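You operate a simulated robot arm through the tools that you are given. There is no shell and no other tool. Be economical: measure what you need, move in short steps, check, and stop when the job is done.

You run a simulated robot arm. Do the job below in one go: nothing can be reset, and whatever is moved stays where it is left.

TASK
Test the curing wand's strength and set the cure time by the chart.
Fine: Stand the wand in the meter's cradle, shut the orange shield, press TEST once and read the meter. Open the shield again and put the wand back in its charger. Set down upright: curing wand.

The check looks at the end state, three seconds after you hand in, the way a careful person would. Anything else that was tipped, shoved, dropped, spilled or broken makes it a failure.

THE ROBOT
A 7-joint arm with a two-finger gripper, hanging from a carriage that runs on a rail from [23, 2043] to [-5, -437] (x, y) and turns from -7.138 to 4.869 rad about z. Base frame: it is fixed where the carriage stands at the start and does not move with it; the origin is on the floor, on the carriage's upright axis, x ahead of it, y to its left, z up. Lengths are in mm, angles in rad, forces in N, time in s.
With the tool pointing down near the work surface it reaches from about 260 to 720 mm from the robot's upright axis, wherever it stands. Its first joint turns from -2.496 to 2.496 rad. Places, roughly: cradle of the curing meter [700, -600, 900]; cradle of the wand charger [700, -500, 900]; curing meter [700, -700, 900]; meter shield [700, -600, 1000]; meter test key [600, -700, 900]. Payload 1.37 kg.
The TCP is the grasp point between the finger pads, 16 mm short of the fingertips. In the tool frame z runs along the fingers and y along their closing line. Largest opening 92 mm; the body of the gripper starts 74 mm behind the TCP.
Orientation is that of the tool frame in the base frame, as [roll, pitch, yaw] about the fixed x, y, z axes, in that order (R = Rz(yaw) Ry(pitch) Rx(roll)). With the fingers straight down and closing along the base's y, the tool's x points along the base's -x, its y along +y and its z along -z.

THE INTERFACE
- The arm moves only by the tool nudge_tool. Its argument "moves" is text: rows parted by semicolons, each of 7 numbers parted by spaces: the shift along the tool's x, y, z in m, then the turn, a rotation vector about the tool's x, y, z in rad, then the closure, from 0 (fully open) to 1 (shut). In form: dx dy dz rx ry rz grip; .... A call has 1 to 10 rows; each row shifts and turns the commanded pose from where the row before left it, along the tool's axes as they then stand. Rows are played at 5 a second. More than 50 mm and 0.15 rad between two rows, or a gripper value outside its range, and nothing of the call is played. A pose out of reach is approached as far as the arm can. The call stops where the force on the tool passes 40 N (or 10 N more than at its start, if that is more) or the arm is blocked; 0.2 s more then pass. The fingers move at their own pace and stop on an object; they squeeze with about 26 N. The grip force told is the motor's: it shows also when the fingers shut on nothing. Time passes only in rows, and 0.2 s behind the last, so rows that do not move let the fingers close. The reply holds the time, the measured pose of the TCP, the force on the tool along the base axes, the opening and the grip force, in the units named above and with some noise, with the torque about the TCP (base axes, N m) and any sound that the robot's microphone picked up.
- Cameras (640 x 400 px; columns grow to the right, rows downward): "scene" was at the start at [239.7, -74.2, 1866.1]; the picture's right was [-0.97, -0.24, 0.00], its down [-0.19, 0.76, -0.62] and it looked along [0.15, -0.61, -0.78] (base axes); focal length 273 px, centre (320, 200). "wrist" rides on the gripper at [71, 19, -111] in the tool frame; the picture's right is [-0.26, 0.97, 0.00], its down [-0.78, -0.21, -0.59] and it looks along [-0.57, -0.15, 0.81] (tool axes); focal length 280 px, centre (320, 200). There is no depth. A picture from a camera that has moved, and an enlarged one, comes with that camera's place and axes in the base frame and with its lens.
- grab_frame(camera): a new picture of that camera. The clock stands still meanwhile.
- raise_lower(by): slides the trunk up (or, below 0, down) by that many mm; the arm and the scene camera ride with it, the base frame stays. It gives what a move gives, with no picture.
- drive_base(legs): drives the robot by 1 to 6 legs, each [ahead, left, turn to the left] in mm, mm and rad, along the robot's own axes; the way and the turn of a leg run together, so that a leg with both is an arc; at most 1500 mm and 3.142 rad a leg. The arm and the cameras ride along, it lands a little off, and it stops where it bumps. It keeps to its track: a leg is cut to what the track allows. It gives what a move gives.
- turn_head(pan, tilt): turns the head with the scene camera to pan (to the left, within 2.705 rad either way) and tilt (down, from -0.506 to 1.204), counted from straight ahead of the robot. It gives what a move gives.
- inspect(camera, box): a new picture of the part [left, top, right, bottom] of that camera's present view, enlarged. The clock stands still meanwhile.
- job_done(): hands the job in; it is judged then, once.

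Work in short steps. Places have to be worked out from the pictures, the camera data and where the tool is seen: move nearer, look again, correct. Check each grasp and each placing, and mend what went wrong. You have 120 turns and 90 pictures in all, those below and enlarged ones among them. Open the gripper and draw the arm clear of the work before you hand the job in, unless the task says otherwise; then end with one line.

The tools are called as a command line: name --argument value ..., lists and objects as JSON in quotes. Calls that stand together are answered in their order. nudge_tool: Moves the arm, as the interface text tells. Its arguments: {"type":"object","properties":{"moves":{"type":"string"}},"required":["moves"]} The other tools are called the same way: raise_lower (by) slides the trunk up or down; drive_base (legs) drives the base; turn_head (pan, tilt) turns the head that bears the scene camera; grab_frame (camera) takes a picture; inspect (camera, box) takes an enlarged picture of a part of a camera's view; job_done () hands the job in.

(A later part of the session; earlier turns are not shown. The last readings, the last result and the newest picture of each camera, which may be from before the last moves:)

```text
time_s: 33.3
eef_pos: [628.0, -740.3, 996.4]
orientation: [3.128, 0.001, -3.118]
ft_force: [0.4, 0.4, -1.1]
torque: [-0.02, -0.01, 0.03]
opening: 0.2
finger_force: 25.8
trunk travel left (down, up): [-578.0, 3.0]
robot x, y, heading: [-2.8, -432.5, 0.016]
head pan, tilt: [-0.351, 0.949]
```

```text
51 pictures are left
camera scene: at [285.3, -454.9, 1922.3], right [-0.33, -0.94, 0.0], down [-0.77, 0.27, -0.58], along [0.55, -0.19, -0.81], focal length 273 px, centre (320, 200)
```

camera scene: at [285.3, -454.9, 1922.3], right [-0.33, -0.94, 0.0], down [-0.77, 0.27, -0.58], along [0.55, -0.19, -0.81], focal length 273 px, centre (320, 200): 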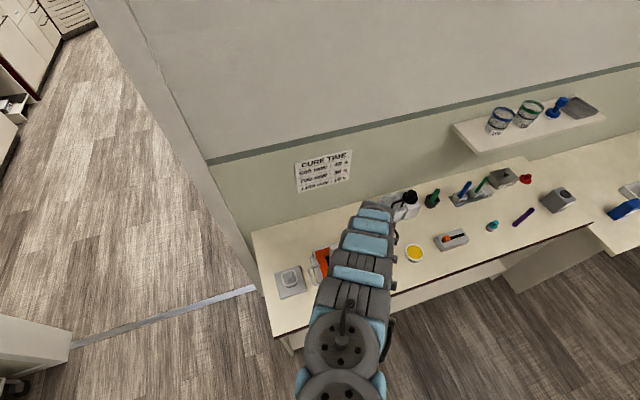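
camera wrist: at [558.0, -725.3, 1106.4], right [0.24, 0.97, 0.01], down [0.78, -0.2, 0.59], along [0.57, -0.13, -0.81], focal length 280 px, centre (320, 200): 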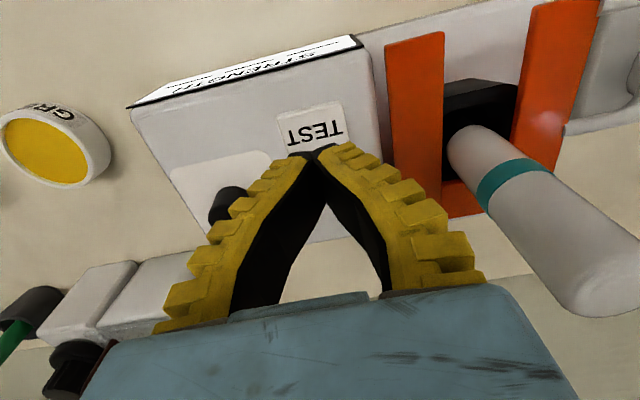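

TEST is at (626, -743), right under the fingertips. I'll descend to about 12 mm above it.

nudge_tool --moves "0.002 -0.003 0.02 0 0 0 1;0 0 0.014 0 0 0 1;0 0 0 0 0 0 1"

inspect --camera "wrist" --box '[240, 80, 400, 180]'

```text
time_s: 34.1
eef_pos: [626.5, -744.0, 964.5]
orientation: [3.129, 0.0, -3.119]
ft_force: [0.3, -0.8, -0.4]
torque: [0.0, 0.01, -0.03]
opening: 0.0
finger_force: 25.4
trunk travel left (down, up): [-578.0, 3.0]
robot x, y, heading: [-6.1, -435.4, 0.008]
head pan, tilt: [-0.351, 0.949]
```

```text
4.00 times, centred on (320, 130) of wrist
camera zoom: at [556.0, -728.1, 1073.5], right [0.24, 0.97, 0.01], down [0.78, -0.2, 0.59], along [0.57, -0.13, -0.81], focal length 1122 px, centre (320, 480)
```

zoom: 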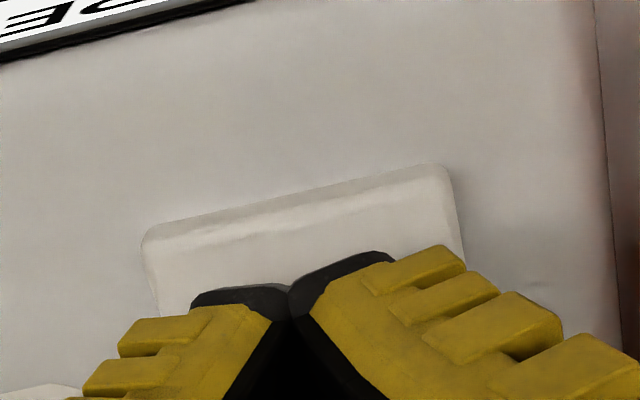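

The tips are just over the key and well inside its outline. I'll press down in 3 mm steps.

nudge_tool --moves "0 0 0.003 0 0 0 1;0 0 0.003 0 0 0 1;0 0 0.003 0 0 0 1;0 0 0.003 0 0 0 1"

```text
time_s: 35.1
eef_pos: [623.9, -741.5, 956.1]
orientation: [3.131, 0.001, -3.12]
ft_force: [-1.2, 1.0, -0.2]
torque: [-0.02, 0.0, 0.02]
opening: 0.0
finger_force: 26.0
out of reach, approached as far as the arm can: row 4
trunk travel left (down, up): [-578.0, 3.0]
robot x, y, heading: [-5.7, -436.6, 0.019]
head pan, tilt: [-0.351, 0.949]
```

The arm is at the low end of its reach here with the trunk raised. I'll lift 70 mm, lower the trunk 60 mm and approach again.

nudge_tool --moves "0 0 -0.035 0 0 0 1;-0.002 -0.002 -0.035 0 0 0 1;0 0 0 0 0 0 1"

raise_lower --by -60

inspect --camera "wrist" --box '[240, 80, 400, 180]'

```text
time_s: 35.9
eef_pos: [628.2, -746.0, 1026.8]
orientation: [3.128, 0.0, -3.118]
ft_force: [-0.2, 0.1, 0.9]
torque: [0.0, 0.01, 0.03]
opening: 0.0
finger_force: 25.9
trunk travel left (down, up): [-578.0, 3.0]
robot x, y, heading: [-3.0, -433.5, 0.012]
head pan, tilt: [-0.351, 0.949]
```

```text
time_s: 36.9
eef_pos: [627.7, -746.0, 967.4]
orientation: [3.126, 0.003, -3.121]
ft_force: [-0.2, -0.5, -0.2]
torque: [-0.01, 0.01, 0.01]
opening: 0.0
finger_force: 25.7
trunk travel left (down, up): [-518.0, 63.0]
robot x, y, heading: [-3.7, -433.0, 0.016]
head pan, tilt: [-0.351, 0.949]
```

```text
4.00 times, centred on (320, 130) of wrist
camera zoom: at [558.4, -730.5, 1077.3], right [0.24, 0.97, 0.01], down [0.78, -0.2, 0.59], along [0.57, -0.13, -0.81], focal length 1122 px, centre (320, 480)
```

zoom: 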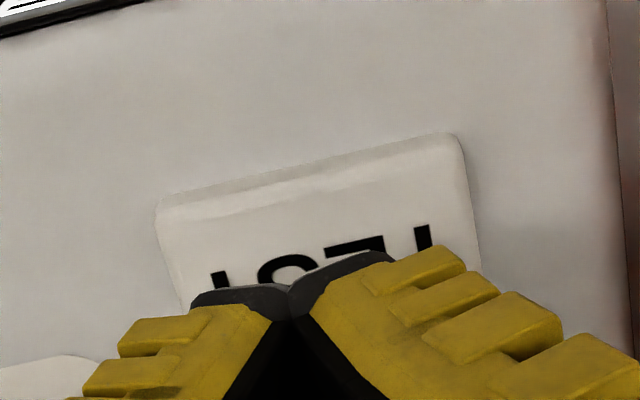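

It's still centred. I'll press down in 3 mm steps again.

nudge_tool --moves "0.003 0.002 0.004 0 0 0 1;0 0 0.004 0 0 0 1;0 0 0.003 0 0 0 1;0 0 0.003 0 0 0 1"

```text
time_s: 37.9
eef_pos: [624.3, -744.0, 952.9]
orientation: [3.129, 0.0, -3.121]
ft_force: [0.0, 0.1, 0.5]
torque: [-0.02, 0.0, 0.0]
opening: 0.0
finger_force: 25.6
trunk travel left (down, up): [-518.0, 63.0]
robot x, y, heading: [-5.3, -430.3, 0.011]
head pan, tilt: [-0.351, 0.949]
```

No contact yet, so I'll continue.

nudge_tool --moves "0 0 0.002 0 0 0 1;0 0 0.002 0 0 0 1;0 0 0.002 0 0 0 1"

inspect --camera "wrist" --box '[160, 40, 400, 190]'

```text
time_s: 38.7
eef_pos: [624.8, -743.7, 947.7]
orientation: [3.127, 0.002, -3.119]
ft_force: [0.8, -0.6, 0.3]
torque: [-0.02, -0.01, 0.04]
opening: 0.0
finger_force: 25.9
trunk travel left (down, up): [-518.0, 63.0]
robot x, y, heading: [-4.6, -435.4, 0.015]
head pan, tilt: [-0.351, 0.949]
```

```text
2.67 times, centred on (280, 115) of wrist
camera zoom: at [555.5, -728.2, 1057.6], right [0.24, 0.97, 0.01], down [0.78, -0.2, 0.59], along [0.57, -0.13, -0.81], focal length 748 px, centre (427, 427)
```

zoom: 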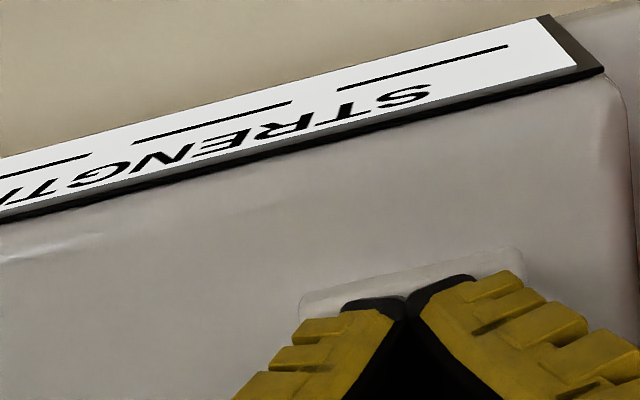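

The display still shows dashes and I feel no contact. I'll keep going down in fine steps.

nudge_tool --moves "0 0 0.002 0 0 0 1;0 0 0.002 0 0 0 1;0 0 0.002 0 0 0 1"

```text
time_s: 39.5
eef_pos: [625.4, -742.6, 940.5]
orientation: [3.128, 0.001, -3.121]
ft_force: [-1.3, 0.2, 2.5]
torque: [0.0, 0.01, 0.01]
opening: 5.9
finger_force: 27.9
trunk travel left (down, up): [-518.0, 63.0]
robot x, y, heading: [-4.4, -432.0, 0.014]
head pan, tilt: [-0.351, 0.949]
heard: click
```

A click, with contact at 2.5 N, so the key has been pressed once. I'll raise straight up and read the display.

nudge_tool --moves "0 0 -0.02 0 0 0 1;0 0 -0.03 0 0 0 1;0 0 -0.03 0 0 0 1;0.02 0 -0.03 0 0 0 1;0.03 0 0 0 0 0 1;0 0 0 0 0 0 1"

grab_frame --camera "wrist"

```text
time_s: 40.9
eef_pos: [577.7, -744.8, 1051.4]
orientation: [3.128, 0.001, -3.12]
ft_force: [0.1, 0.1, 0.3]
torque: [0.03, -0.04, 0.04]
opening: 0.0
finger_force: 27.6
trunk travel left (down, up): [-518.0, 63.0]
robot x, y, heading: [-5.0, -431.6, 0.011]
head pan, tilt: [-0.351, 0.949]
```

```text
47 pictures are left
camera wrist: at [507.4, -729.3, 1161.2], right [0.24, 0.97, 0.01], down [0.78, -0.2, 0.59], along [0.57, -0.13, -0.81], focal length 280 px, centre (320, 200)
```

wrist: 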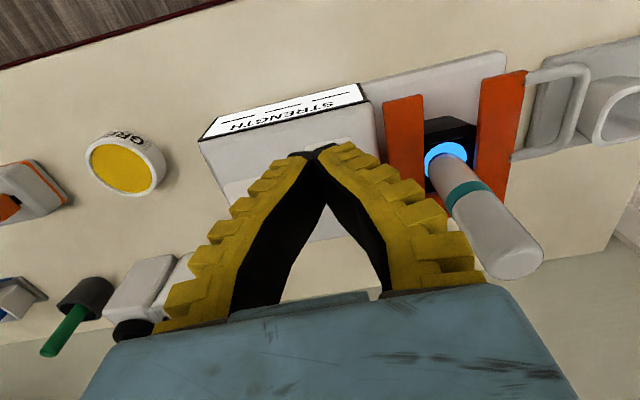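

The wand is glowing blue, so the test is running. I'll wait a couple of seconds and read the display.

nudge_tool --moves "0 0 0 0 0 0 1;0 0 0 0 0 0 1;0 0 0 0 0 0 1;0 0 0 0 0 0 1;0 0 0 0 0 0 1;0 0 0 0 0 0 1;0 0 0 0 0 0 1;0 0 0 0 0 0 1;0 0 0 0 0 0 1;0 0 0 0 0 0 1"

inspect --camera "wrist" --box '[190, 70, 390, 195]'

```text
time_s: 43.1
eef_pos: [576.6, -745.7, 1050.9]
orientation: [3.126, 0.0, -3.119]
ft_force: [0.7, -0.4, -0.3]
torque: [0.03, -0.01, 0.02]
opening: 0.1
finger_force: 27.9
trunk travel left (down, up): [-518.0, 63.0]
robot x, y, heading: [-4.6, -436.6, 0.02]
head pan, tilt: [-0.351, 0.949]
```

```text
3.20 times, centred on (290, 132) of wrist
camera zoom: at [507.0, -729.9, 1161.0], right [0.24, 0.97, 0.01], down [0.78, -0.2, 0.59], along [0.57, -0.13, -0.81], focal length 897 px, centre (416, 416)
```

zoom: 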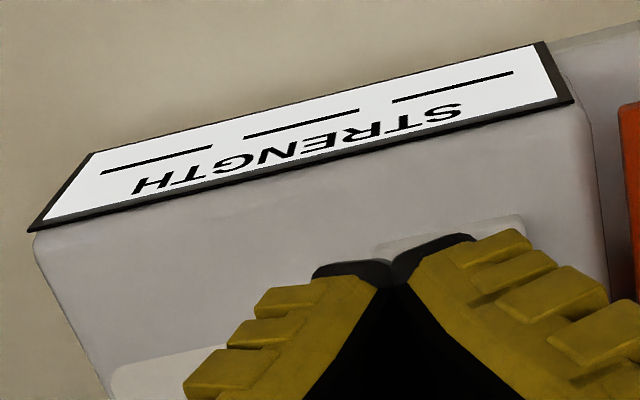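

It still shows dashes, so I'll wait longer.

nudge_tool --moves "0 0 0 0 0 0 1;0 0 0 0 0 0 1;0 0 0 0 0 0 1;0 0 0 0 0 0 1;0 0 0 0 0 0 1;0 0 0 0 0 0 1;0 0 0 0 0 0 1;0 0 0 0 0 0 1;0 0 0 0 0 0 1;0 0 0 0 0 0 1"

nudge_tool --moves "0.02 0 0 0 0 0 1;0.02 0 0 0 0 0 1;0 0 0 0 0 0 1;0 0 0 0 0 0 1;0 0 0 0 0 0 1;0 0 0 0 0 0 1;0 0 0 0 0 0 1;0 0 0 0 0 0 1;0 0 0 0 0 0 1;0 0 0 0 0 0 1"

grab_frame --camera "wrist"

```text
time_s: 45.3
eef_pos: [577.1, -744.6, 1050.8]
orientation: [3.128, 0.0, -3.119]
ft_force: [-0.6, -0.1, 0.1]
torque: [-0.01, -0.02, 0.0]
opening: 0.1
finger_force: 27.8
trunk travel left (down, up): [-518.0, 63.0]
robot x, y, heading: [-3.6, -429.4, 0.014]
head pan, tilt: [-0.351, 0.949]
```

```text
time_s: 47.5
eef_pos: [536.9, -747.4, 1049.3]
orientation: [3.125, -0.002, -3.119]
ft_force: [0.7, 0.2, -0.2]
torque: [0.02, -0.01, -0.03]
opening: 0.1
finger_force: 27.9
trunk travel left (down, up): [-518.0, 63.0]
robot x, y, heading: [-6.6, -435.0, 0.016]
head pan, tilt: [-0.351, 0.949]
```

```text
45 pictures are left
camera wrist: at [467.3, -732.0, 1160.2], right [0.24, 0.97, 0.01], down [0.79, -0.2, 0.58], along [0.57, -0.13, -0.81], focal length 280 px, centre (320, 200)
```

wrist: 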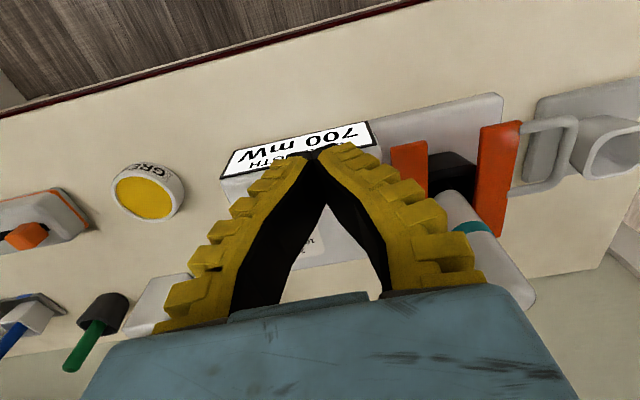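

The display now shows a value. I'll zoom in to read it properly.

inspect --camera "wrist" --box '[215, 110, 391, 220]'

```text
3.64 times, centred on (303, 165) of wrist
camera zoom: at [467.3, -732.0, 1160.2], right [0.24, 0.97, 0.01], down [0.79, -0.2, 0.58], along [0.57, -0.13, -0.81], focal length 1020 px, centre (382, 327)
```

zoom: 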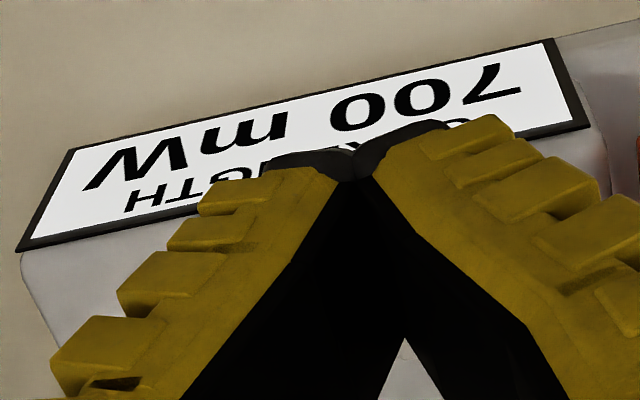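

The meter reads 700 mW, which the chart maps to 30 s. Now I'll move nearer the knob to see the dial.

nudge_tool --moves "-0.035 -0.01 0 0 0 0 1;-0.035 -0.01 0 0 0 0 1;-0.03 -0.02 0 0 0 0 1;0 0 0 0 0 0 0.5;0 0 0 0 0 0 0.5"

grab_frame --camera "wrist"

```text
time_s: 48.7
eef_pos: [636.3, -783.4, 1049.5]
orientation: [3.128, 0.002, -3.121]
ft_force: [0.8, 0.6, -0.7]
torque: [0.02, -0.01, -0.02]
opening: 49.1
finger_force: 2.4
trunk travel left (down, up): [-518.0, 63.0]
robot x, y, heading: [-4.1, -431.2, 0.009]
head pan, tilt: [-0.351, 0.949]
```

```text
43 pictures are left
camera wrist: at [566.8, -769.8, 1159.9], right [0.24, 0.97, 0.01], down [0.78, -0.2, 0.59], along [0.57, -0.13, -0.81], focal length 280 px, centre (320, 200)
```

wrist: 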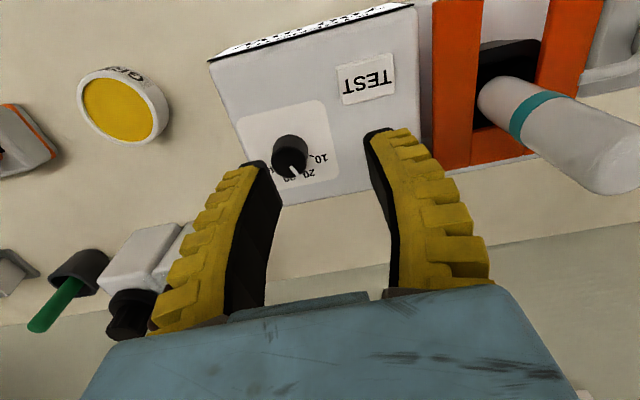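

inspect --camera "wrist" --box '[230, 90, 358, 190]'

inspect --camera "scene" --box '[300, 200, 460, 300]'

```text
4.00 times, centred on (294, 140) of wrist
camera zoom: at [566.8, -769.8, 1159.9], right [0.24, 0.97, 0.01], down [0.78, -0.2, 0.59], along [0.57, -0.13, -0.81], focal length 1122 px, centre (424, 440)
```

zoom: 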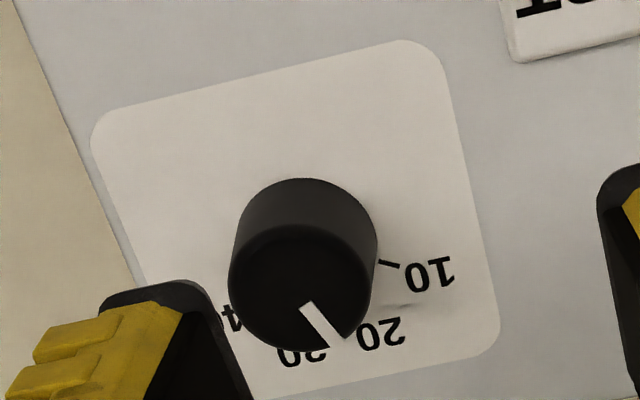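

```text
4.00 times, centred on (380, 250) of scene
camera zoom: at [285.4, -455.0, 1862.3], right [-0.33, -0.94, 0.0], down [-0.77, 0.27, -0.58], along [0.55, -0.19, -0.81], focal length 1091 px, centre (80, 0)
```

zoom: 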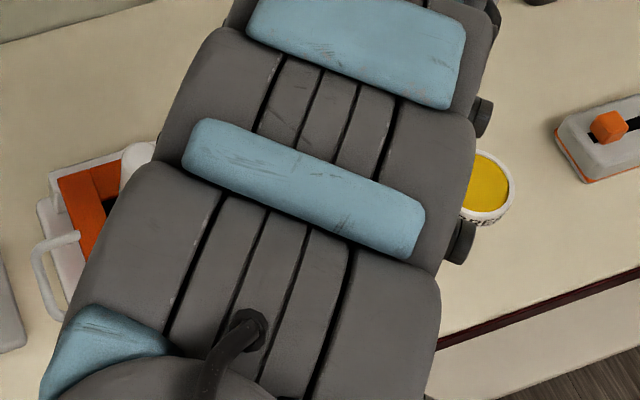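

The pointer is near 20 and 30 is the next mark around. The knob is near (668, -815, 945), which is at the edge of reach. Lowering the trunk should extend the horizontal reach, so I'll do that while keeping the tool high.

raise_lower --by -50

nudge_tool --moves "0 0 -0.03 0 0 0 0.3;0 0 -0.03 0 0 0 0.3;0 0 0 0 0 0 0.3"

raise_lower --by -60

nudge_tool --moves "-0.015 -0.015 -0.02 0 0 0 0.3;-0.015 -0.015 -0.02 0 0 0 0.3;0 0 0 0 0 0 0.3"

grab_frame --camera "wrist"

```text
time_s: 49.6
eef_pos: [638.7, -785.1, 1000.0]
orientation: [3.127, 0.001, -3.12]
ft_force: [0.1, 0.0, 0.1]
torque: [0.02, 0.03, -0.02]
opening: 49.0
finger_force: 1.7
trunk travel left (down, up): [-468.0, 113.0]
robot x, y, heading: [-2.6, -435.6, 0.016]
head pan, tilt: [-0.351, 0.949]
```

```text
time_s: 50.4
eef_pos: [636.2, -784.0, 1058.8]
orientation: [3.127, -0.001, -3.118]
ft_force: [-0.5, -1.0, 0.0]
torque: [0.0, 0.01, 0.01]
opening: 66.4
finger_force: 2.2
trunk travel left (down, up): [-468.0, 113.0]
robot x, y, heading: [-3.9, -435.8, 0.018]
head pan, tilt: [-0.351, 0.949]
```

```text
time_s: 51.4
eef_pos: [637.2, -783.6, 999.7]
orientation: [3.127, 0.001, -3.119]
ft_force: [0.3, 0.5, 0.1]
torque: [-0.01, 0.0, -0.03]
opening: 66.6
finger_force: 2.0
trunk travel left (down, up): [-408.0, 173.0]
robot x, y, heading: [-6.0, -435.3, 0.014]
head pan, tilt: [-0.351, 0.949]
```

```text
time_s: 52.2
eef_pos: [667.6, -813.9, 1038.7]
orientation: [3.131, 0.002, -3.119]
ft_force: [0.4, -0.4, 0.0]
torque: [0.01, 0.0, 0.0]
opening: 67.0
finger_force: 2.0
trunk travel left (down, up): [-408.0, 173.0]
robot x, y, heading: [-1.7, -431.7, 0.013]
head pan, tilt: [-0.351, 0.949]
```

```text
40 pictures are left
camera wrist: at [597.4, -798.7, 1148.2], right [0.24, 0.97, 0.01], down [0.78, -0.2, 0.59], along [0.57, -0.13, -0.81], focal length 280 px, centre (320, 200)
```

wrist: 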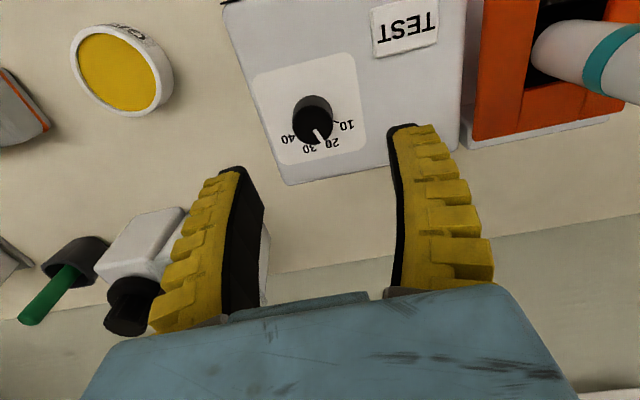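

Reach is fine now. I'll zoom in on the dial.

inspect --camera "wrist" --box '[262, 75, 374, 160]'

```text
4.71 times, centred on (318, 118) of wrist
camera zoom: at [597.4, -798.7, 1148.2], right [0.24, 0.97, 0.01], down [0.78, -0.2, 0.59], along [0.57, -0.13, -0.81], focal length 1320 px, centre (329, 588)
```

zoom: 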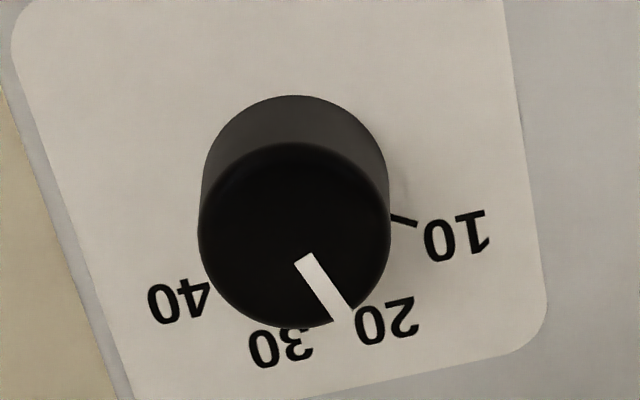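

In plan view the marks sit at +60° (10), +20° (20), -20° (30) and -60° (40) about the knob centre at (671, -820). The pointer is at about +18°, so it needs about -0.68 rad (clockwise from above). I'll descend around the knob with a 50 mm opening.

nudge_tool --moves "-0.0035 -0.006 0.03 0 0 0 0.48;0 0 0.03 0 0 0 0.48;0 0 0.015 0 0 0 0.48;0 0 0 0 0 0 0.48"

grab_frame --camera "wrist"

```text
time_s: 53.2
eef_pos: [671.2, -818.1, 963.8]
orientation: [3.127, 0.001, -3.121]
ft_force: [-1.0, -0.5, -0.2]
torque: [0.05, 0.0, -0.01]
opening: 51.0
finger_force: 2.1
trunk travel left (down, up): [-408.0, 173.0]
robot x, y, heading: [-7.9, -432.4, 0.009]
head pan, tilt: [-0.351, 0.949]
```

```text
38 pictures are left
camera wrist: at [600.9, -803.2, 1073.9], right [0.24, 0.97, 0.01], down [0.78, -0.2, 0.59], along [0.57, -0.13, -0.81], focal length 280 px, centre (320, 200)
```

wrist: 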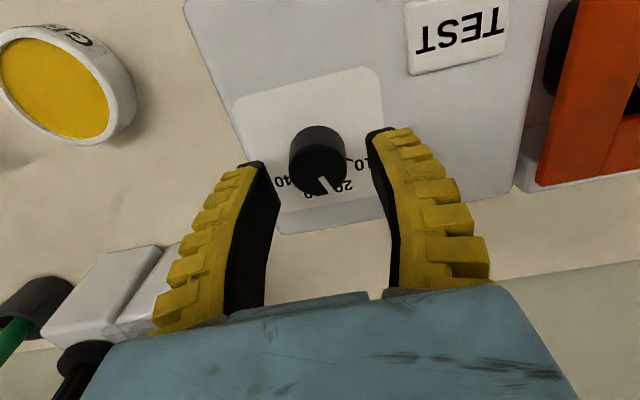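

The knob is centred between the fingers. I'll descend to z of about 946 and close.

nudge_tool --moves "0 0 0.01 0 0 0 0.48;0 0 0.007 0 0 0 0.48;0 0 0 0 0 0 0.7;0 0 0 0 0 0 0.9;0 0 0 0 0 0 1;0 0 0 0 0 0 1"

grab_frame --camera "wrist"

```text
time_s: 54.6
eef_pos: [671.2, -820.0, 947.9]
orientation: [3.13, 0.0, -3.121]
ft_force: [-5.4, -0.6, 7.5]
torque: [0.01, 0.19, 0.0]
opening: 25.0
finger_force: 28.2
trunk travel left (down, up): [-408.0, 173.0]
robot x, y, heading: [-0.9, -433.1, 0.011]
head pan, tilt: [-0.351, 0.949]
```

```text
37 pictures are left
camera wrist: at [601.1, -804.0, 1057.7], right [0.24, 0.97, 0.01], down [0.78, -0.2, 0.59], along [0.57, -0.13, -0.81], focal length 280 px, centre (320, 200)
```

wrist: 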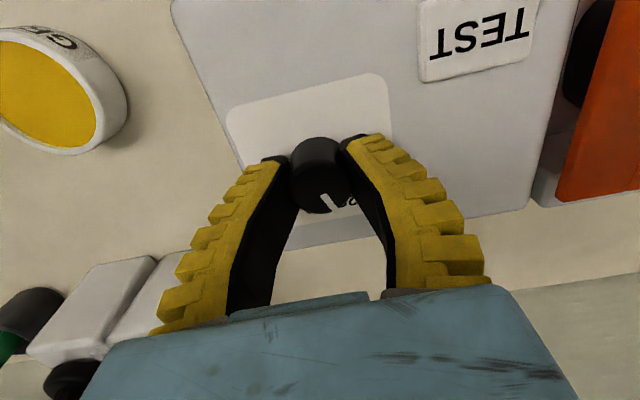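

I have hold of the knob. I'll turn it +0.70 rad about the tool z axis, which is clockwise from above.

nudge_tool --moves "0 0 0 0 0 0.14 1;0 0 0 0 0 0.14 1;0 0 0 0 0 0.14 1;0 0 0 0 0 0.14 1;0 0 0 0 0 0.14 1;0 0 0 0 0 0 1"

grab_frame --camera "wrist"

```text
time_s: 56.0
eef_pos: [670.5, -820.2, 948.1]
orientation: [3.13, -0.008, 2.46]
ft_force: [-10.8, 0.0, 20.1]
torque: [0.11, 0.15, 0.01]
opening: 24.1
finger_force: 27.9
trunk travel left (down, up): [-408.0, 173.0]
robot x, y, heading: [-5.3, -433.6, 0.017]
head pan, tilt: [-0.351, 0.949]
```

```text
36 pictures are left
camera wrist: at [629.2, -762.4, 1058.0], right [0.81, 0.59, 0.01], down [0.47, -0.66, 0.58], along [0.35, -0.47, -0.81], focal length 280 px, centre (320, 200)
```

wrist: 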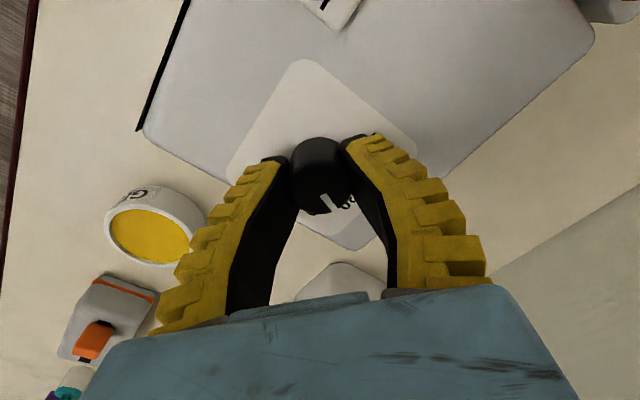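

The knob turned with the gripper and the yaw changed by 0.70. I'll release, rise and inspect.

nudge_tool --moves "0 0 0 0 0 0 0.7;0 0 0 0 0 0 0.48;0 0 0 0 0 0 0.48;0 0 -0.03 0 0 0 0.48;0 0 -0.04 0 0 0 0.3;0 0 -0.02 0 0 0 0.3;0 0 0 0 0 0 0.3"

inspect --camera "wrist" --box '[250, 65, 390, 165]'

```text
time_s: 57.6
eef_pos: [671.7, -819.9, 1036.6]
orientation: [3.131, -0.008, 2.464]
ft_force: [0.7, -0.6, -0.2]
torque: [0.01, -0.01, 0.04]
opening: 66.7
finger_force: 1.8
trunk travel left (down, up): [-408.0, 173.0]
robot x, y, heading: [-4.0, -430.8, 0.016]
head pan, tilt: [-0.351, 0.949]
```

```text
4.00 times, centred on (320, 115) of wrist
camera zoom: at [629.4, -763.7, 1147.2], right [0.81, 0.59, 0.01], down [0.47, -0.66, 0.58], along [0.35, -0.47, -0.81], focal length 1122 px, centre (320, 540)
```

zoom: 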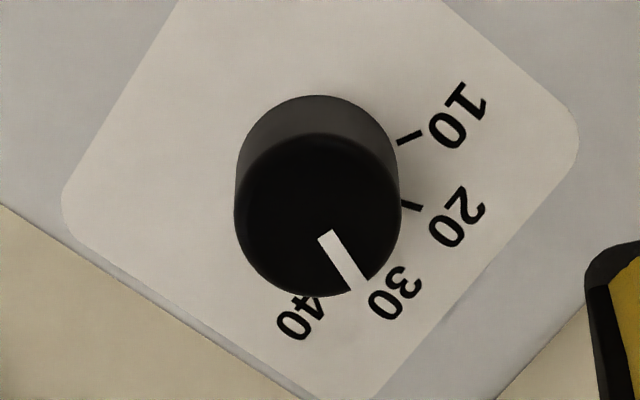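

The pointer now sits on 30, within 2–3°. Next I'll undo the yaw, raise the trunk back and head for the shield handle.

nudge_tool --moves "0 0 0 0 0 -0.14 0.3;0 0 0 0 0 -0.14 0.3;0 0 0 0 0 -0.14 0.3;0 0 0 0 0 -0.14 0.3;0 0 0 0 0 -0.14 0.3;0.03 0.03 0 0 0 0 0.3;0.03 0.03 0 0 0 0 0.3;0 0 0 0 0 0 0.3"

raise_lower --by 90

nudge_tool --moves "0 0.045 0 0 0 0 0.3;0 0.045 0 0 0 0 0.3;-0.01 0.045 0 0 0 0 0.3;-0.01 0.045 0 0 0 0 0.3;-0.005 0.04 0 0 0 0 0.6;0 0 0 0 0 0 0.6"

grab_frame --camera "wrist"

```text
time_s: 59.4
eef_pos: [604.6, -759.8, 1035.3]
orientation: [3.128, -0.004, -3.119]
ft_force: [-4.2, -0.3, -3.1]
torque: [0.1, -0.32, 0.0]
opening: 66.8
finger_force: 1.5
trunk travel left (down, up): [-408.0, 173.0]
robot x, y, heading: [-5.3, -433.1, 0.006]
head pan, tilt: [-0.351, 0.949]
```

```text
time_s: 60.7
eef_pos: [607.0, -760.4, 1125.5]
orientation: [3.128, -0.001, -3.118]
ft_force: [-0.6, -0.4, 0.4]
torque: [-0.01, 0.01, 0.01]
opening: 66.5
finger_force: 1.6
trunk travel left (down, up): [-498.0, 83.0]
robot x, y, heading: [-5.3, -434.2, 0.013]
head pan, tilt: [-0.351, 0.949]
```

```text
time_s: 62.1
eef_pos: [631.0, -539.7, 1130.5]
orientation: [3.128, 0.0, -3.118]
ft_force: [0.6, 0.0, 0.1]
torque: [-0.03, 0.01, 0.02]
opening: 40.3
finger_force: 2.6
trunk travel left (down, up): [-498.0, 83.0]
robot x, y, heading: [-4.5, -432.6, 0.017]
head pan, tilt: [-0.351, 0.949]
```

```text
34 pictures are left
camera wrist: at [561.2, -525.5, 1238.9], right [0.24, 0.97, 0.01], down [0.78, -0.2, 0.59], along [0.57, -0.13, -0.81], focal length 280 px, centre (320, 200)
```

wrist: 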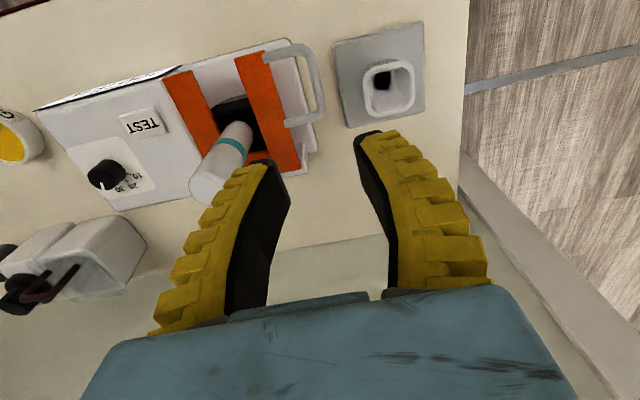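

The handle bar runs from x = 602 to 662 at y = -544, z of about 930. I'll align, narrow the opening and descend in two stages.

nudge_tool --moves "-0.001 -0.004 0.03 0 0 0 0.68;0 0 0.045 0 0 0 0.68;0 0 0.045 0 0 0 0.68;0 0 0.03 0 0 0 0.68;0 0 0 0 0 0 0.68"

grab_frame --camera "wrist"

```text
time_s: 63.3
eef_pos: [631.7, -542.5, 979.7]
orientation: [3.128, 0.002, -3.118]
ft_force: [0.0, -0.2, -0.4]
torque: [-0.02, 0.0, -0.02]
opening: 33.0
finger_force: 2.7
trunk travel left (down, up): [-498.0, 83.0]
robot x, y, heading: [-9.2, -432.4, 0.018]
head pan, tilt: [-0.351, 0.949]
```

```text
33 pictures are left
camera wrist: at [560.9, -527.4, 1088.9], right [0.24, 0.97, 0.01], down [0.78, -0.2, 0.59], along [0.57, -0.13, -0.81], focal length 280 px, centre (320, 200)
```

wrist: 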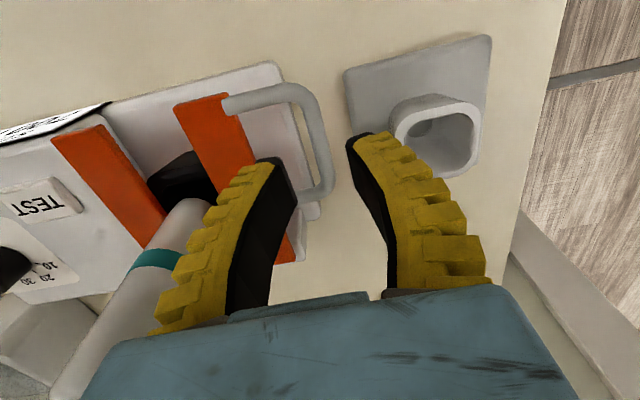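

Aligned. The left finger is over the inside of the loop. I'll descend slowly.

nudge_tool --moves "0 0 0.015 0 0 0 0.68;0 0 0.012 0 0 0 0.68;0 0 0.01 0 0 0 0.68;0 0 0.01 0 0 0 0.68;0 0 0 0 0 0 0.68"

grab_frame --camera "wrist"

```text
time_s: 64.5
eef_pos: [630.8, -542.4, 931.1]
orientation: [3.13, 0.001, -3.117]
ft_force: [0.4, 0.0, -0.3]
torque: [-0.01, -0.01, 0.01]
opening: 33.0
finger_force: 2.7
trunk travel left (down, up): [-498.0, 83.0]
robot x, y, heading: [-4.7, -431.9, 0.015]
head pan, tilt: [-0.351, 0.949]
```

```text
32 pictures are left
camera wrist: at [559.8, -526.6, 1041.6], right [0.24, 0.97, 0.01], down [0.78, -0.2, 0.59], along [0.57, -0.13, -0.81], focal length 280 px, centre (320, 200)
```

wrist: 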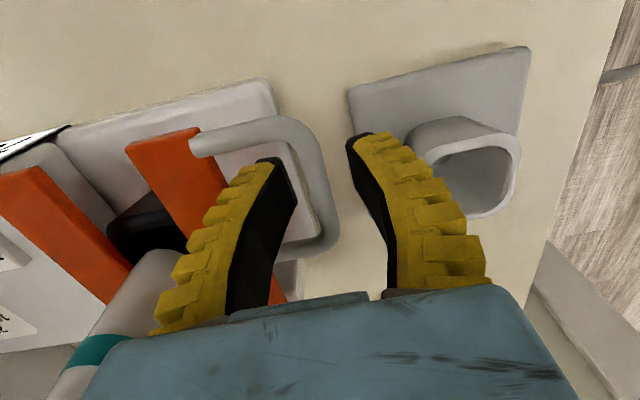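

The bar is between the fingers. I'll close on it, then start lifting along the hinge arc.

nudge_tool --moves "0 0 0 0 0 0 0.85;0 0 0 0 0 0 1;0 0 0 0 0 0 1;0 0 -0.012 0 0 0 1;-0.001 0 -0.012 0 0 0 1;-0.003 0 -0.012 0 0 0 1;-0.006 0 -0.012 0 0 0 1;0 0 0 0 0 0 1"

grab_frame --camera "wrist"

```text
time_s: 66.3
eef_pos: [641.5, -543.2, 981.6]
orientation: [3.131, 0.003, -3.121]
ft_force: [14.6, -9.1, -16.0]
torque: [0.28, 0.62, 0.35]
opening: 0.0
finger_force: 28.2
trunk travel left (down, up): [-498.0, 83.0]
robot x, y, heading: [-5.2, -433.8, 0.015]
head pan, tilt: [-0.351, 0.949]
```

```text
31 pictures are left
camera wrist: at [570.8, -527.4, 1090.8], right [0.24, 0.97, 0.01], down [0.78, -0.2, 0.59], along [0.57, -0.13, -0.81], focal length 280 px, centre (320, 200)
```

wrist: 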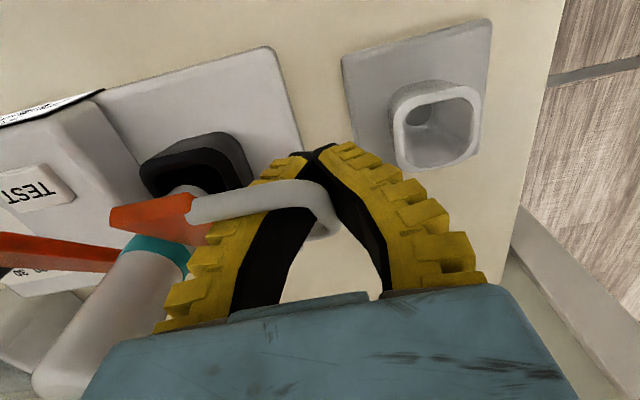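

The closed fingertips are hooked under the bar and the shield is about 40° up. I'll ease the load a little, reopen to 33 mm and see whether it holds.

nudge_tool --moves "-0.005 0 -0.003 0 0 0 1;0 0 0 0 0 0 0.68;0 0 0 0 0 0 0.68;0 0 0 0 0 0 0.68"

grab_frame --camera "wrist"

```text
time_s: 67.3
eef_pos: [643.8, -541.7, 983.4]
orientation: [3.127, 0.0, -3.118]
ft_force: [-0.3, 0.2, 0.3]
torque: [-0.01, 0.01, 0.0]
opening: 33.1
finger_force: 2.6
trunk travel left (down, up): [-498.0, 83.0]
robot x, y, heading: [-3.9, -432.4, 0.015]
head pan, tilt: [-0.351, 0.949]
```

```text
30 pictures are left
camera wrist: at [574.7, -525.7, 1093.6], right [0.24, 0.97, 0.01], down [0.78, -0.2, 0.59], along [0.57, -0.13, -0.81], focal length 280 px, centre (320, 200)
```

wrist: 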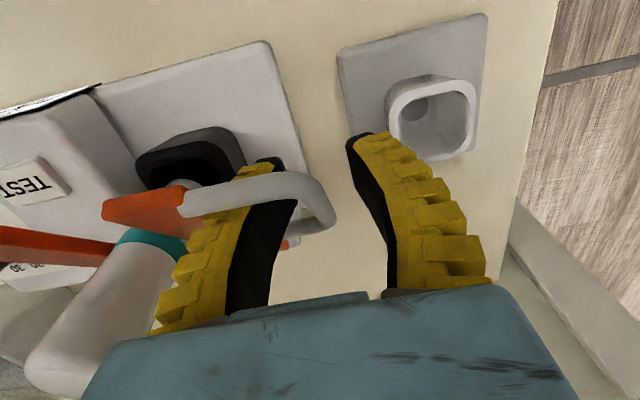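

The shield stays up by friction at about 35°. I'll withdraw straight up, close the fingers and come down on its -x side at y = -567.

nudge_tool --moves "0 0 -0.03 0 0 0 0.68;0 0 -0.03 0 0 0 0.68;0 0 -0.025 0 0 0 0.68;0.02 -0.01 0 0 0 0 1;0.03 -0.015 0 0 0 0 1;0 0 0 0 0 0 1"

grab_frame --camera "wrist"

```text
time_s: 68.7
eef_pos: [595.9, -569.2, 1067.3]
orientation: [3.128, -0.001, -3.12]
ft_force: [1.1, 0.0, 0.3]
torque: [0.01, 0.0, -0.02]
opening: 0.0
finger_force: 25.7
trunk travel left (down, up): [-498.0, 83.0]
robot x, y, heading: [-5.5, -431.6, 0.016]
head pan, tilt: [-0.351, 0.949]
```

```text
29 pictures are left
camera wrist: at [525.1, -553.2, 1176.6], right [0.24, 0.97, 0.01], down [0.78, -0.2, 0.59], along [0.57, -0.13, -0.81], focal length 280 px, centre (320, 200)
```

wrist: 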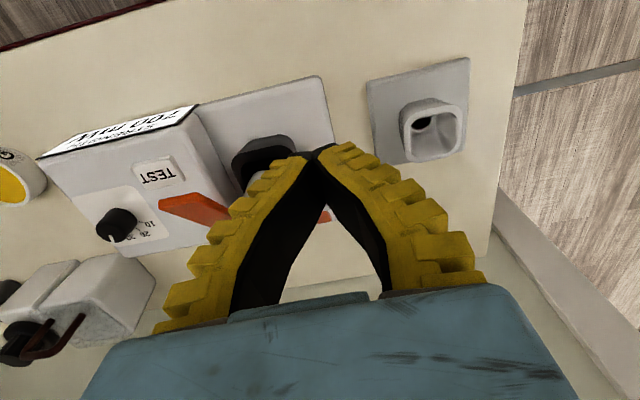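

The shield is still up. I'll back off 14 mm in x, drop below the free edge and then push toward +x.

nudge_tool --moves "0.014 0 0 0 0 0 1;0 0 0.03 0 0 0 1;0 0 0.035 0 0 0 1;0 0 0 0 0 0 1"

grab_frame --camera "wrist"

```text
time_s: 69.7
eef_pos: [582.1, -568.8, 1002.8]
orientation: [3.127, -0.001, -3.121]
ft_force: [0.1, 0.4, -0.5]
torque: [-0.01, 0.0, 0.01]
opening: 0.0
finger_force: 26.0
trunk travel left (down, up): [-498.0, 83.0]
robot x, y, heading: [-6.4, -432.3, 0.012]
head pan, tilt: [-0.351, 0.949]
```

```text
28 pictures are left
camera wrist: at [510.9, -553.1, 1111.2], right [0.24, 0.97, 0.01], down [0.78, -0.2, 0.59], along [0.57, -0.13, -0.81], focal length 280 px, centre (320, 200)
```

wrist: 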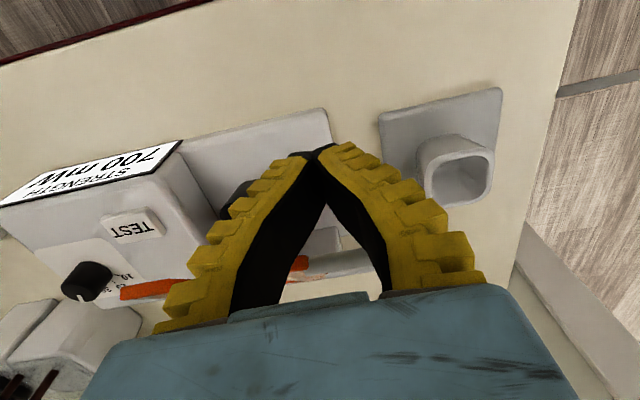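

The handle's end member is just beyond the fingers. I'll push toward +x and rise along the arc.

nudge_tool --moves "-0.02 0 -0.004 0 0 0 1;-0.02 0 -0.01 0 0 0 1;-0.02 0 -0.012 0 0 0 1;-0.02 0 -0.01 0 0 0 1;-0.02 0 -0.007 0 0 0 1;0 0 0 0 0 0 1"

grab_frame --camera "wrist"

```text
time_s: 70.2
eef_pos: [604.5, -566.3, 1007.6]
orientation: [3.125, -0.015, -3.12]
ft_force: [-23.6, 5.4, 19.9]
torque: [-0.47, -0.63, -0.54]
opening: 0.0
finger_force: 26.3
trunk travel left (down, up): [-498.0, 83.0]
robot x, y, heading: [-1.8, -435.3, 0.013]
head pan, tilt: [-0.351, 0.949]
stopped in row 2: the force on the tool passed its limit at 54 N (the readings are from after the stop); the commanded pose is now the measured one
```

```text
27 pictures are left
camera wrist: at [537.1, -552.1, 1120.0], right [0.24, 0.97, 0.01], down [0.79, -0.2, 0.57], along [0.56, -0.13, -0.82], focal length 280 px, centre (320, 200)
```

wrist: 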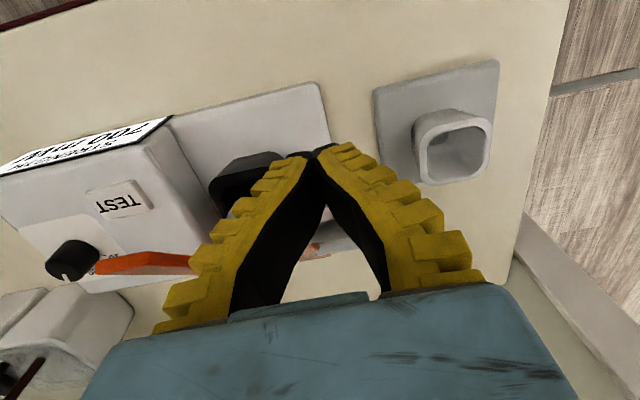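

The jam comes from friction: the edge has to move mostly upward at this angle. I'll back off and drop 18 mm, then push along the arc with a slightly faster upward motion so friction helps.

nudge_tool --moves "0.008 0 0 0 0 0 1;0 0 0.018 0 0 0 1;-0.006 0 -0.006 0 0 0 1;-0.0075 0 -0.011 0 0 0 1;-0.0075 0 -0.01 0 0 0 1;-0.008 0 -0.009 0 0 0 1;-0.008 0 -0.008 0 0 0 1;-0.009 0 -0.008 0 0 0 1;-0.009 0 -0.007 0 0 0 1;0 0 0 0 0 0 1"

grab_frame --camera "wrist"

```text
time_s: 72.4
eef_pos: [656.5, -567.0, 1050.8]
orientation: [3.126, -0.009, -3.121]
ft_force: [0.6, 0.3, -0.3]
torque: [0.02, 0.03, -0.01]
opening: 0.0
finger_force: 26.2
trunk travel left (down, up): [-498.0, 83.0]
robot x, y, heading: [-8.3, -432.8, 0.012]
head pan, tilt: [-0.351, 0.949]
```

```text
26 pictures are left
camera wrist: at [587.6, -552.0, 1160.9], right [0.24, 0.97, 0.01], down [0.79, -0.2, 0.58], along [0.56, -0.13, -0.82], focal length 280 px, centre (320, 200)
```

wrist: 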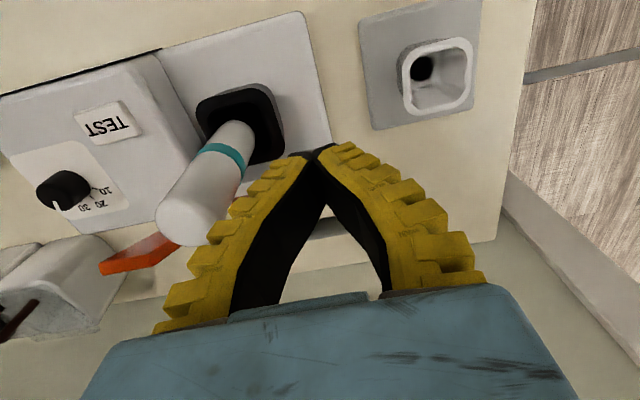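

It worked. The shield is past about 65° with no residual force, so I'll continue pushing to the original open lean.

nudge_tool --moves "-0.01 0 -0.003 0 0 0 1;-0.01 0 -0.002 0 0 0 1;-0.01 0 -0.001 0 0 0 1;-0.01 0 0 0 0 0 1;-0.01 0 0 0 0 0 1;-0.008 0 0 0 0 0 1;-0.006 0 0 0 0 0 1;0 0 0 0 0 0 1"

grab_frame --camera "wrist"

```text
time_s: 74.1
eef_pos: [712.2, -567.1, 1053.7]
orientation: [3.128, -0.025, -3.123]
ft_force: [-31.8, 4.3, 8.5]
torque: [-0.15, -1.84, -0.14]
opening: 0.0
finger_force: 26.0
trunk travel left (down, up): [-498.0, 83.0]
robot x, y, heading: [-6.1, -428.6, 0.017]
head pan, tilt: [-0.351, 0.949]
stopped in row 8: the force on the tool passed its limit at 44 N (the readings are from after the stop); the commanded pose is now the measured one
```

```text
25 pictures are left
camera wrist: at [644.9, -551.1, 1165.2], right [0.24, 0.97, 0.01], down [0.8, -0.21, 0.57], along [0.55, -0.13, -0.82], focal length 280 px, centre (320, 200)
```

wrist: 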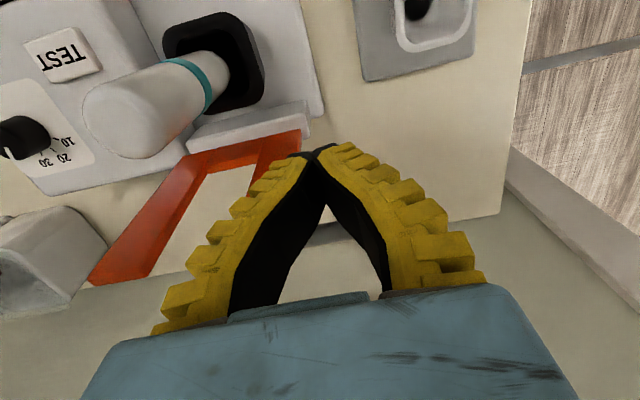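

The shield is at its open stop. I'll back off, raise the trunk and move above the wand.

nudge_tool --moves "0.025 0 0 0 0 0 1;0.025 0 0 0 0 0 1;0 0 0 0 0 0 1"

raise_lower --by 75

nudge_tool --moves "0 -0.025 0 0 0 0 0.3;0 -0.025 0 0 0 0 0.3;-0.001 -0.025 0 0 0 0 0.3;0 0 0 0 0 0 0.3"

grab_frame --camera "wrist"

```text
time_s: 74.9
eef_pos: [669.1, -568.1, 1057.3]
orientation: [3.129, -0.014, -3.122]
ft_force: [-0.2, 0.2, -1.2]
torque: [0.01, 0.01, 0.03]
opening: 0.0
finger_force: 25.7
trunk travel left (down, up): [-498.0, 83.0]
robot x, y, heading: [-5.4, -436.1, 0.016]
head pan, tilt: [-0.351, 0.949]
```

```text
time_s: 76.0
eef_pos: [668.7, -567.1, 1131.3]
orientation: [3.127, -0.014, -3.123]
ft_force: [-0.2, 0.8, 0.3]
torque: [-0.03, -0.03, -0.02]
opening: 0.0
finger_force: 26.2
trunk travel left (down, up): [-573.0, 8.0]
robot x, y, heading: [-6.3, -433.5, 0.015]
head pan, tilt: [-0.351, 0.949]
```

```text
time_s: 77.0
eef_pos: [671.1, -644.0, 1133.6]
orientation: [3.127, -0.016, -3.122]
ft_force: [-0.7, -0.4, -0.2]
torque: [0.02, -0.03, 0.01]
opening: 66.8
finger_force: 1.5
trunk travel left (down, up): [-573.0, 8.0]
robot x, y, heading: [-2.3, -433.8, 0.015]
head pan, tilt: [-0.351, 0.949]
```

```text
24 pictures are left
camera wrist: at [602.6, -628.5, 1243.6], right [0.24, 0.97, 0.01], down [0.79, -0.2, 0.57], along [0.56, -0.13, -0.82], focal length 280 px, centre (320, 200)
```

wrist: 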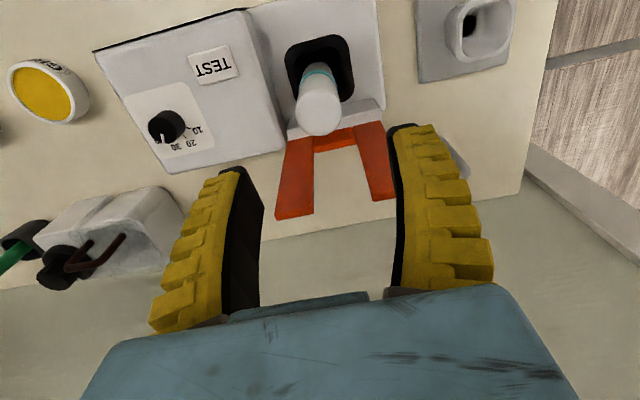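

The wand top is at (667, -642), standing properly. I'll correct the small tool tilt, align and descend to the same grip height as before (z of about 996).

nudge_tool --moves "0.004 0.002 0.02 0.014 -0.015 0 0.2;0 0 0.04 0 0 0 0.2;0 0 0.04 0 0 0 0.2;0 0 0.025 0 0 0 0.2;0 0 0.012 0 0 0 0.2;0 0 0 0 0 0 0.2"

grab_frame --camera "wrist"

```text
time_s: 78.4
eef_pos: [667.6, -640.6, 995.0]
orientation: [-3.141, 0.001, -3.123]
ft_force: [-0.8, -0.3, 0.2]
torque: [-0.03, -0.01, 0.03]
opening: 75.3
finger_force: 1.0
trunk travel left (down, up): [-573.0, 8.0]
robot x, y, heading: [-5.9, -434.7, 0.015]
head pan, tilt: [-0.351, 0.949]
```

```text
23 pictures are left
camera wrist: at [597.2, -623.7, 1104.8], right [0.24, 0.97, 0.0], down [0.78, -0.2, 0.59], along [0.57, -0.14, -0.81], focal length 280 px, centre (320, 200)
```

wrist: 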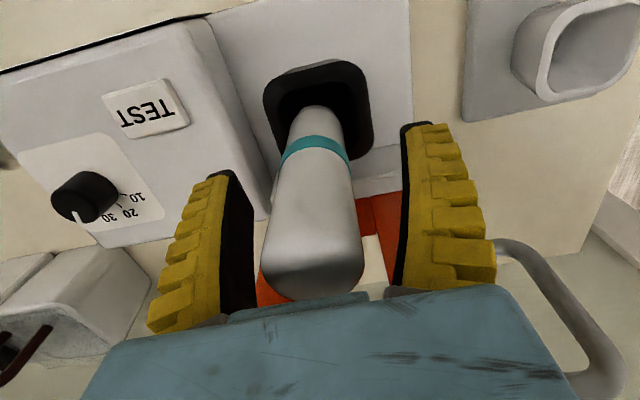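

The wand is about 2 mm toward -y of centre, so I'll adjust and close.

nudge_tool --moves "0.001 -0.002 0 0 0 0 0.3;0 0 0 0 0 0 0.6;0 0 0 0 0 0 0.8;0 0 0 0 0 0 1;0 0 0 0 0 0 1;0 0 0 0 0 0 1"

nudge_tool --moves "0 0 -0.015 0 0 0 1;0 0 -0.025 0 0 0 1;0 0 -0.025 0 0 0 1;0 0 -0.025 0 0 0 1;0 0 -0.015 0 0 0 1;0 0 0 0 0 0 1"

grab_frame --camera "wrist"

```text
time_s: 79.8
eef_pos: [667.0, -644.9, 995.7]
orientation: [-3.141, 0.001, -3.123]
ft_force: [-1.6, 0.0, 11.6]
torque: [0.02, 0.37, -0.02]
opening: 26.2
finger_force: 25.7
trunk travel left (down, up): [-573.0, 8.0]
robot x, y, heading: [-3.9, -431.2, 0.012]
head pan, tilt: [-0.351, 0.949]
```

```text
time_s: 81.2
eef_pos: [665.6, -643.8, 1097.3]
orientation: [-3.141, 0.0, -3.122]
ft_force: [-0.8, 0.2, -1.5]
torque: [0.0, 0.01, 0.0]
opening: 22.0
finger_force: 26.0
trunk travel left (down, up): [-573.0, 8.0]
robot x, y, heading: [-6.9, -431.0, 0.018]
head pan, tilt: [-0.351, 0.949]
```

```text
22 pictures are left
camera wrist: at [596.2, -626.2, 1208.3], right [0.24, 0.97, 0.0], down [0.78, -0.2, 0.59], along [0.57, -0.14, -0.81], focal length 280 px, centre (320, 200)
```

wrist: 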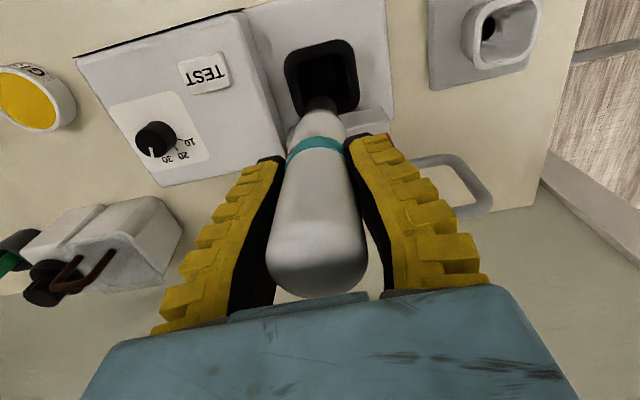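

The wand is held. I'll carry it over to the charger.

nudge_tool --moves "0 0.036 0 0 0 0 1;0 0.036 0 0 0 0 1;0 0.036 0 0 0 0 1;0 0.036 0 0 0 0 1;0.001 0.036 0 0 0 0 1;0 0 0 0 0 0 1"

grab_frame --camera "wrist"

```text
time_s: 82.6
eef_pos: [661.5, -461.8, 1097.1]
orientation: [-3.141, -0.001, -3.122]
ft_force: [0.6, 0.9, -2.2]
torque: [0.0, -0.03, -0.01]
opening: 22.2
finger_force: 25.9
trunk travel left (down, up): [-573.0, 8.0]
robot x, y, heading: [-3.2, -434.6, 0.013]
head pan, tilt: [-0.351, 0.949]
```

```text
21 pictures are left
camera wrist: at [591.7, -445.7, 1207.0], right [0.24, 0.97, 0.0], down [0.78, -0.2, 0.59], along [0.57, -0.14, -0.81], focal length 280 px, centre (320, 200)
```

wrist: 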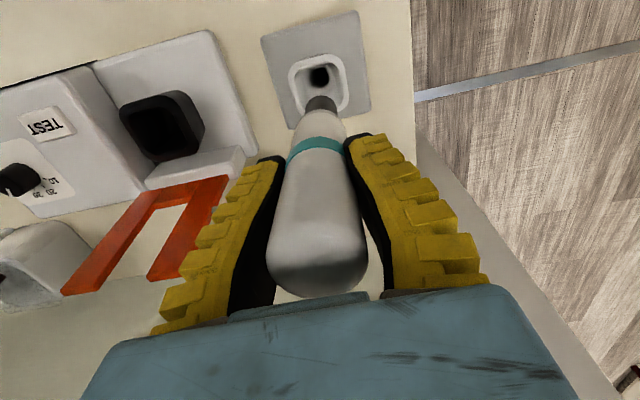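

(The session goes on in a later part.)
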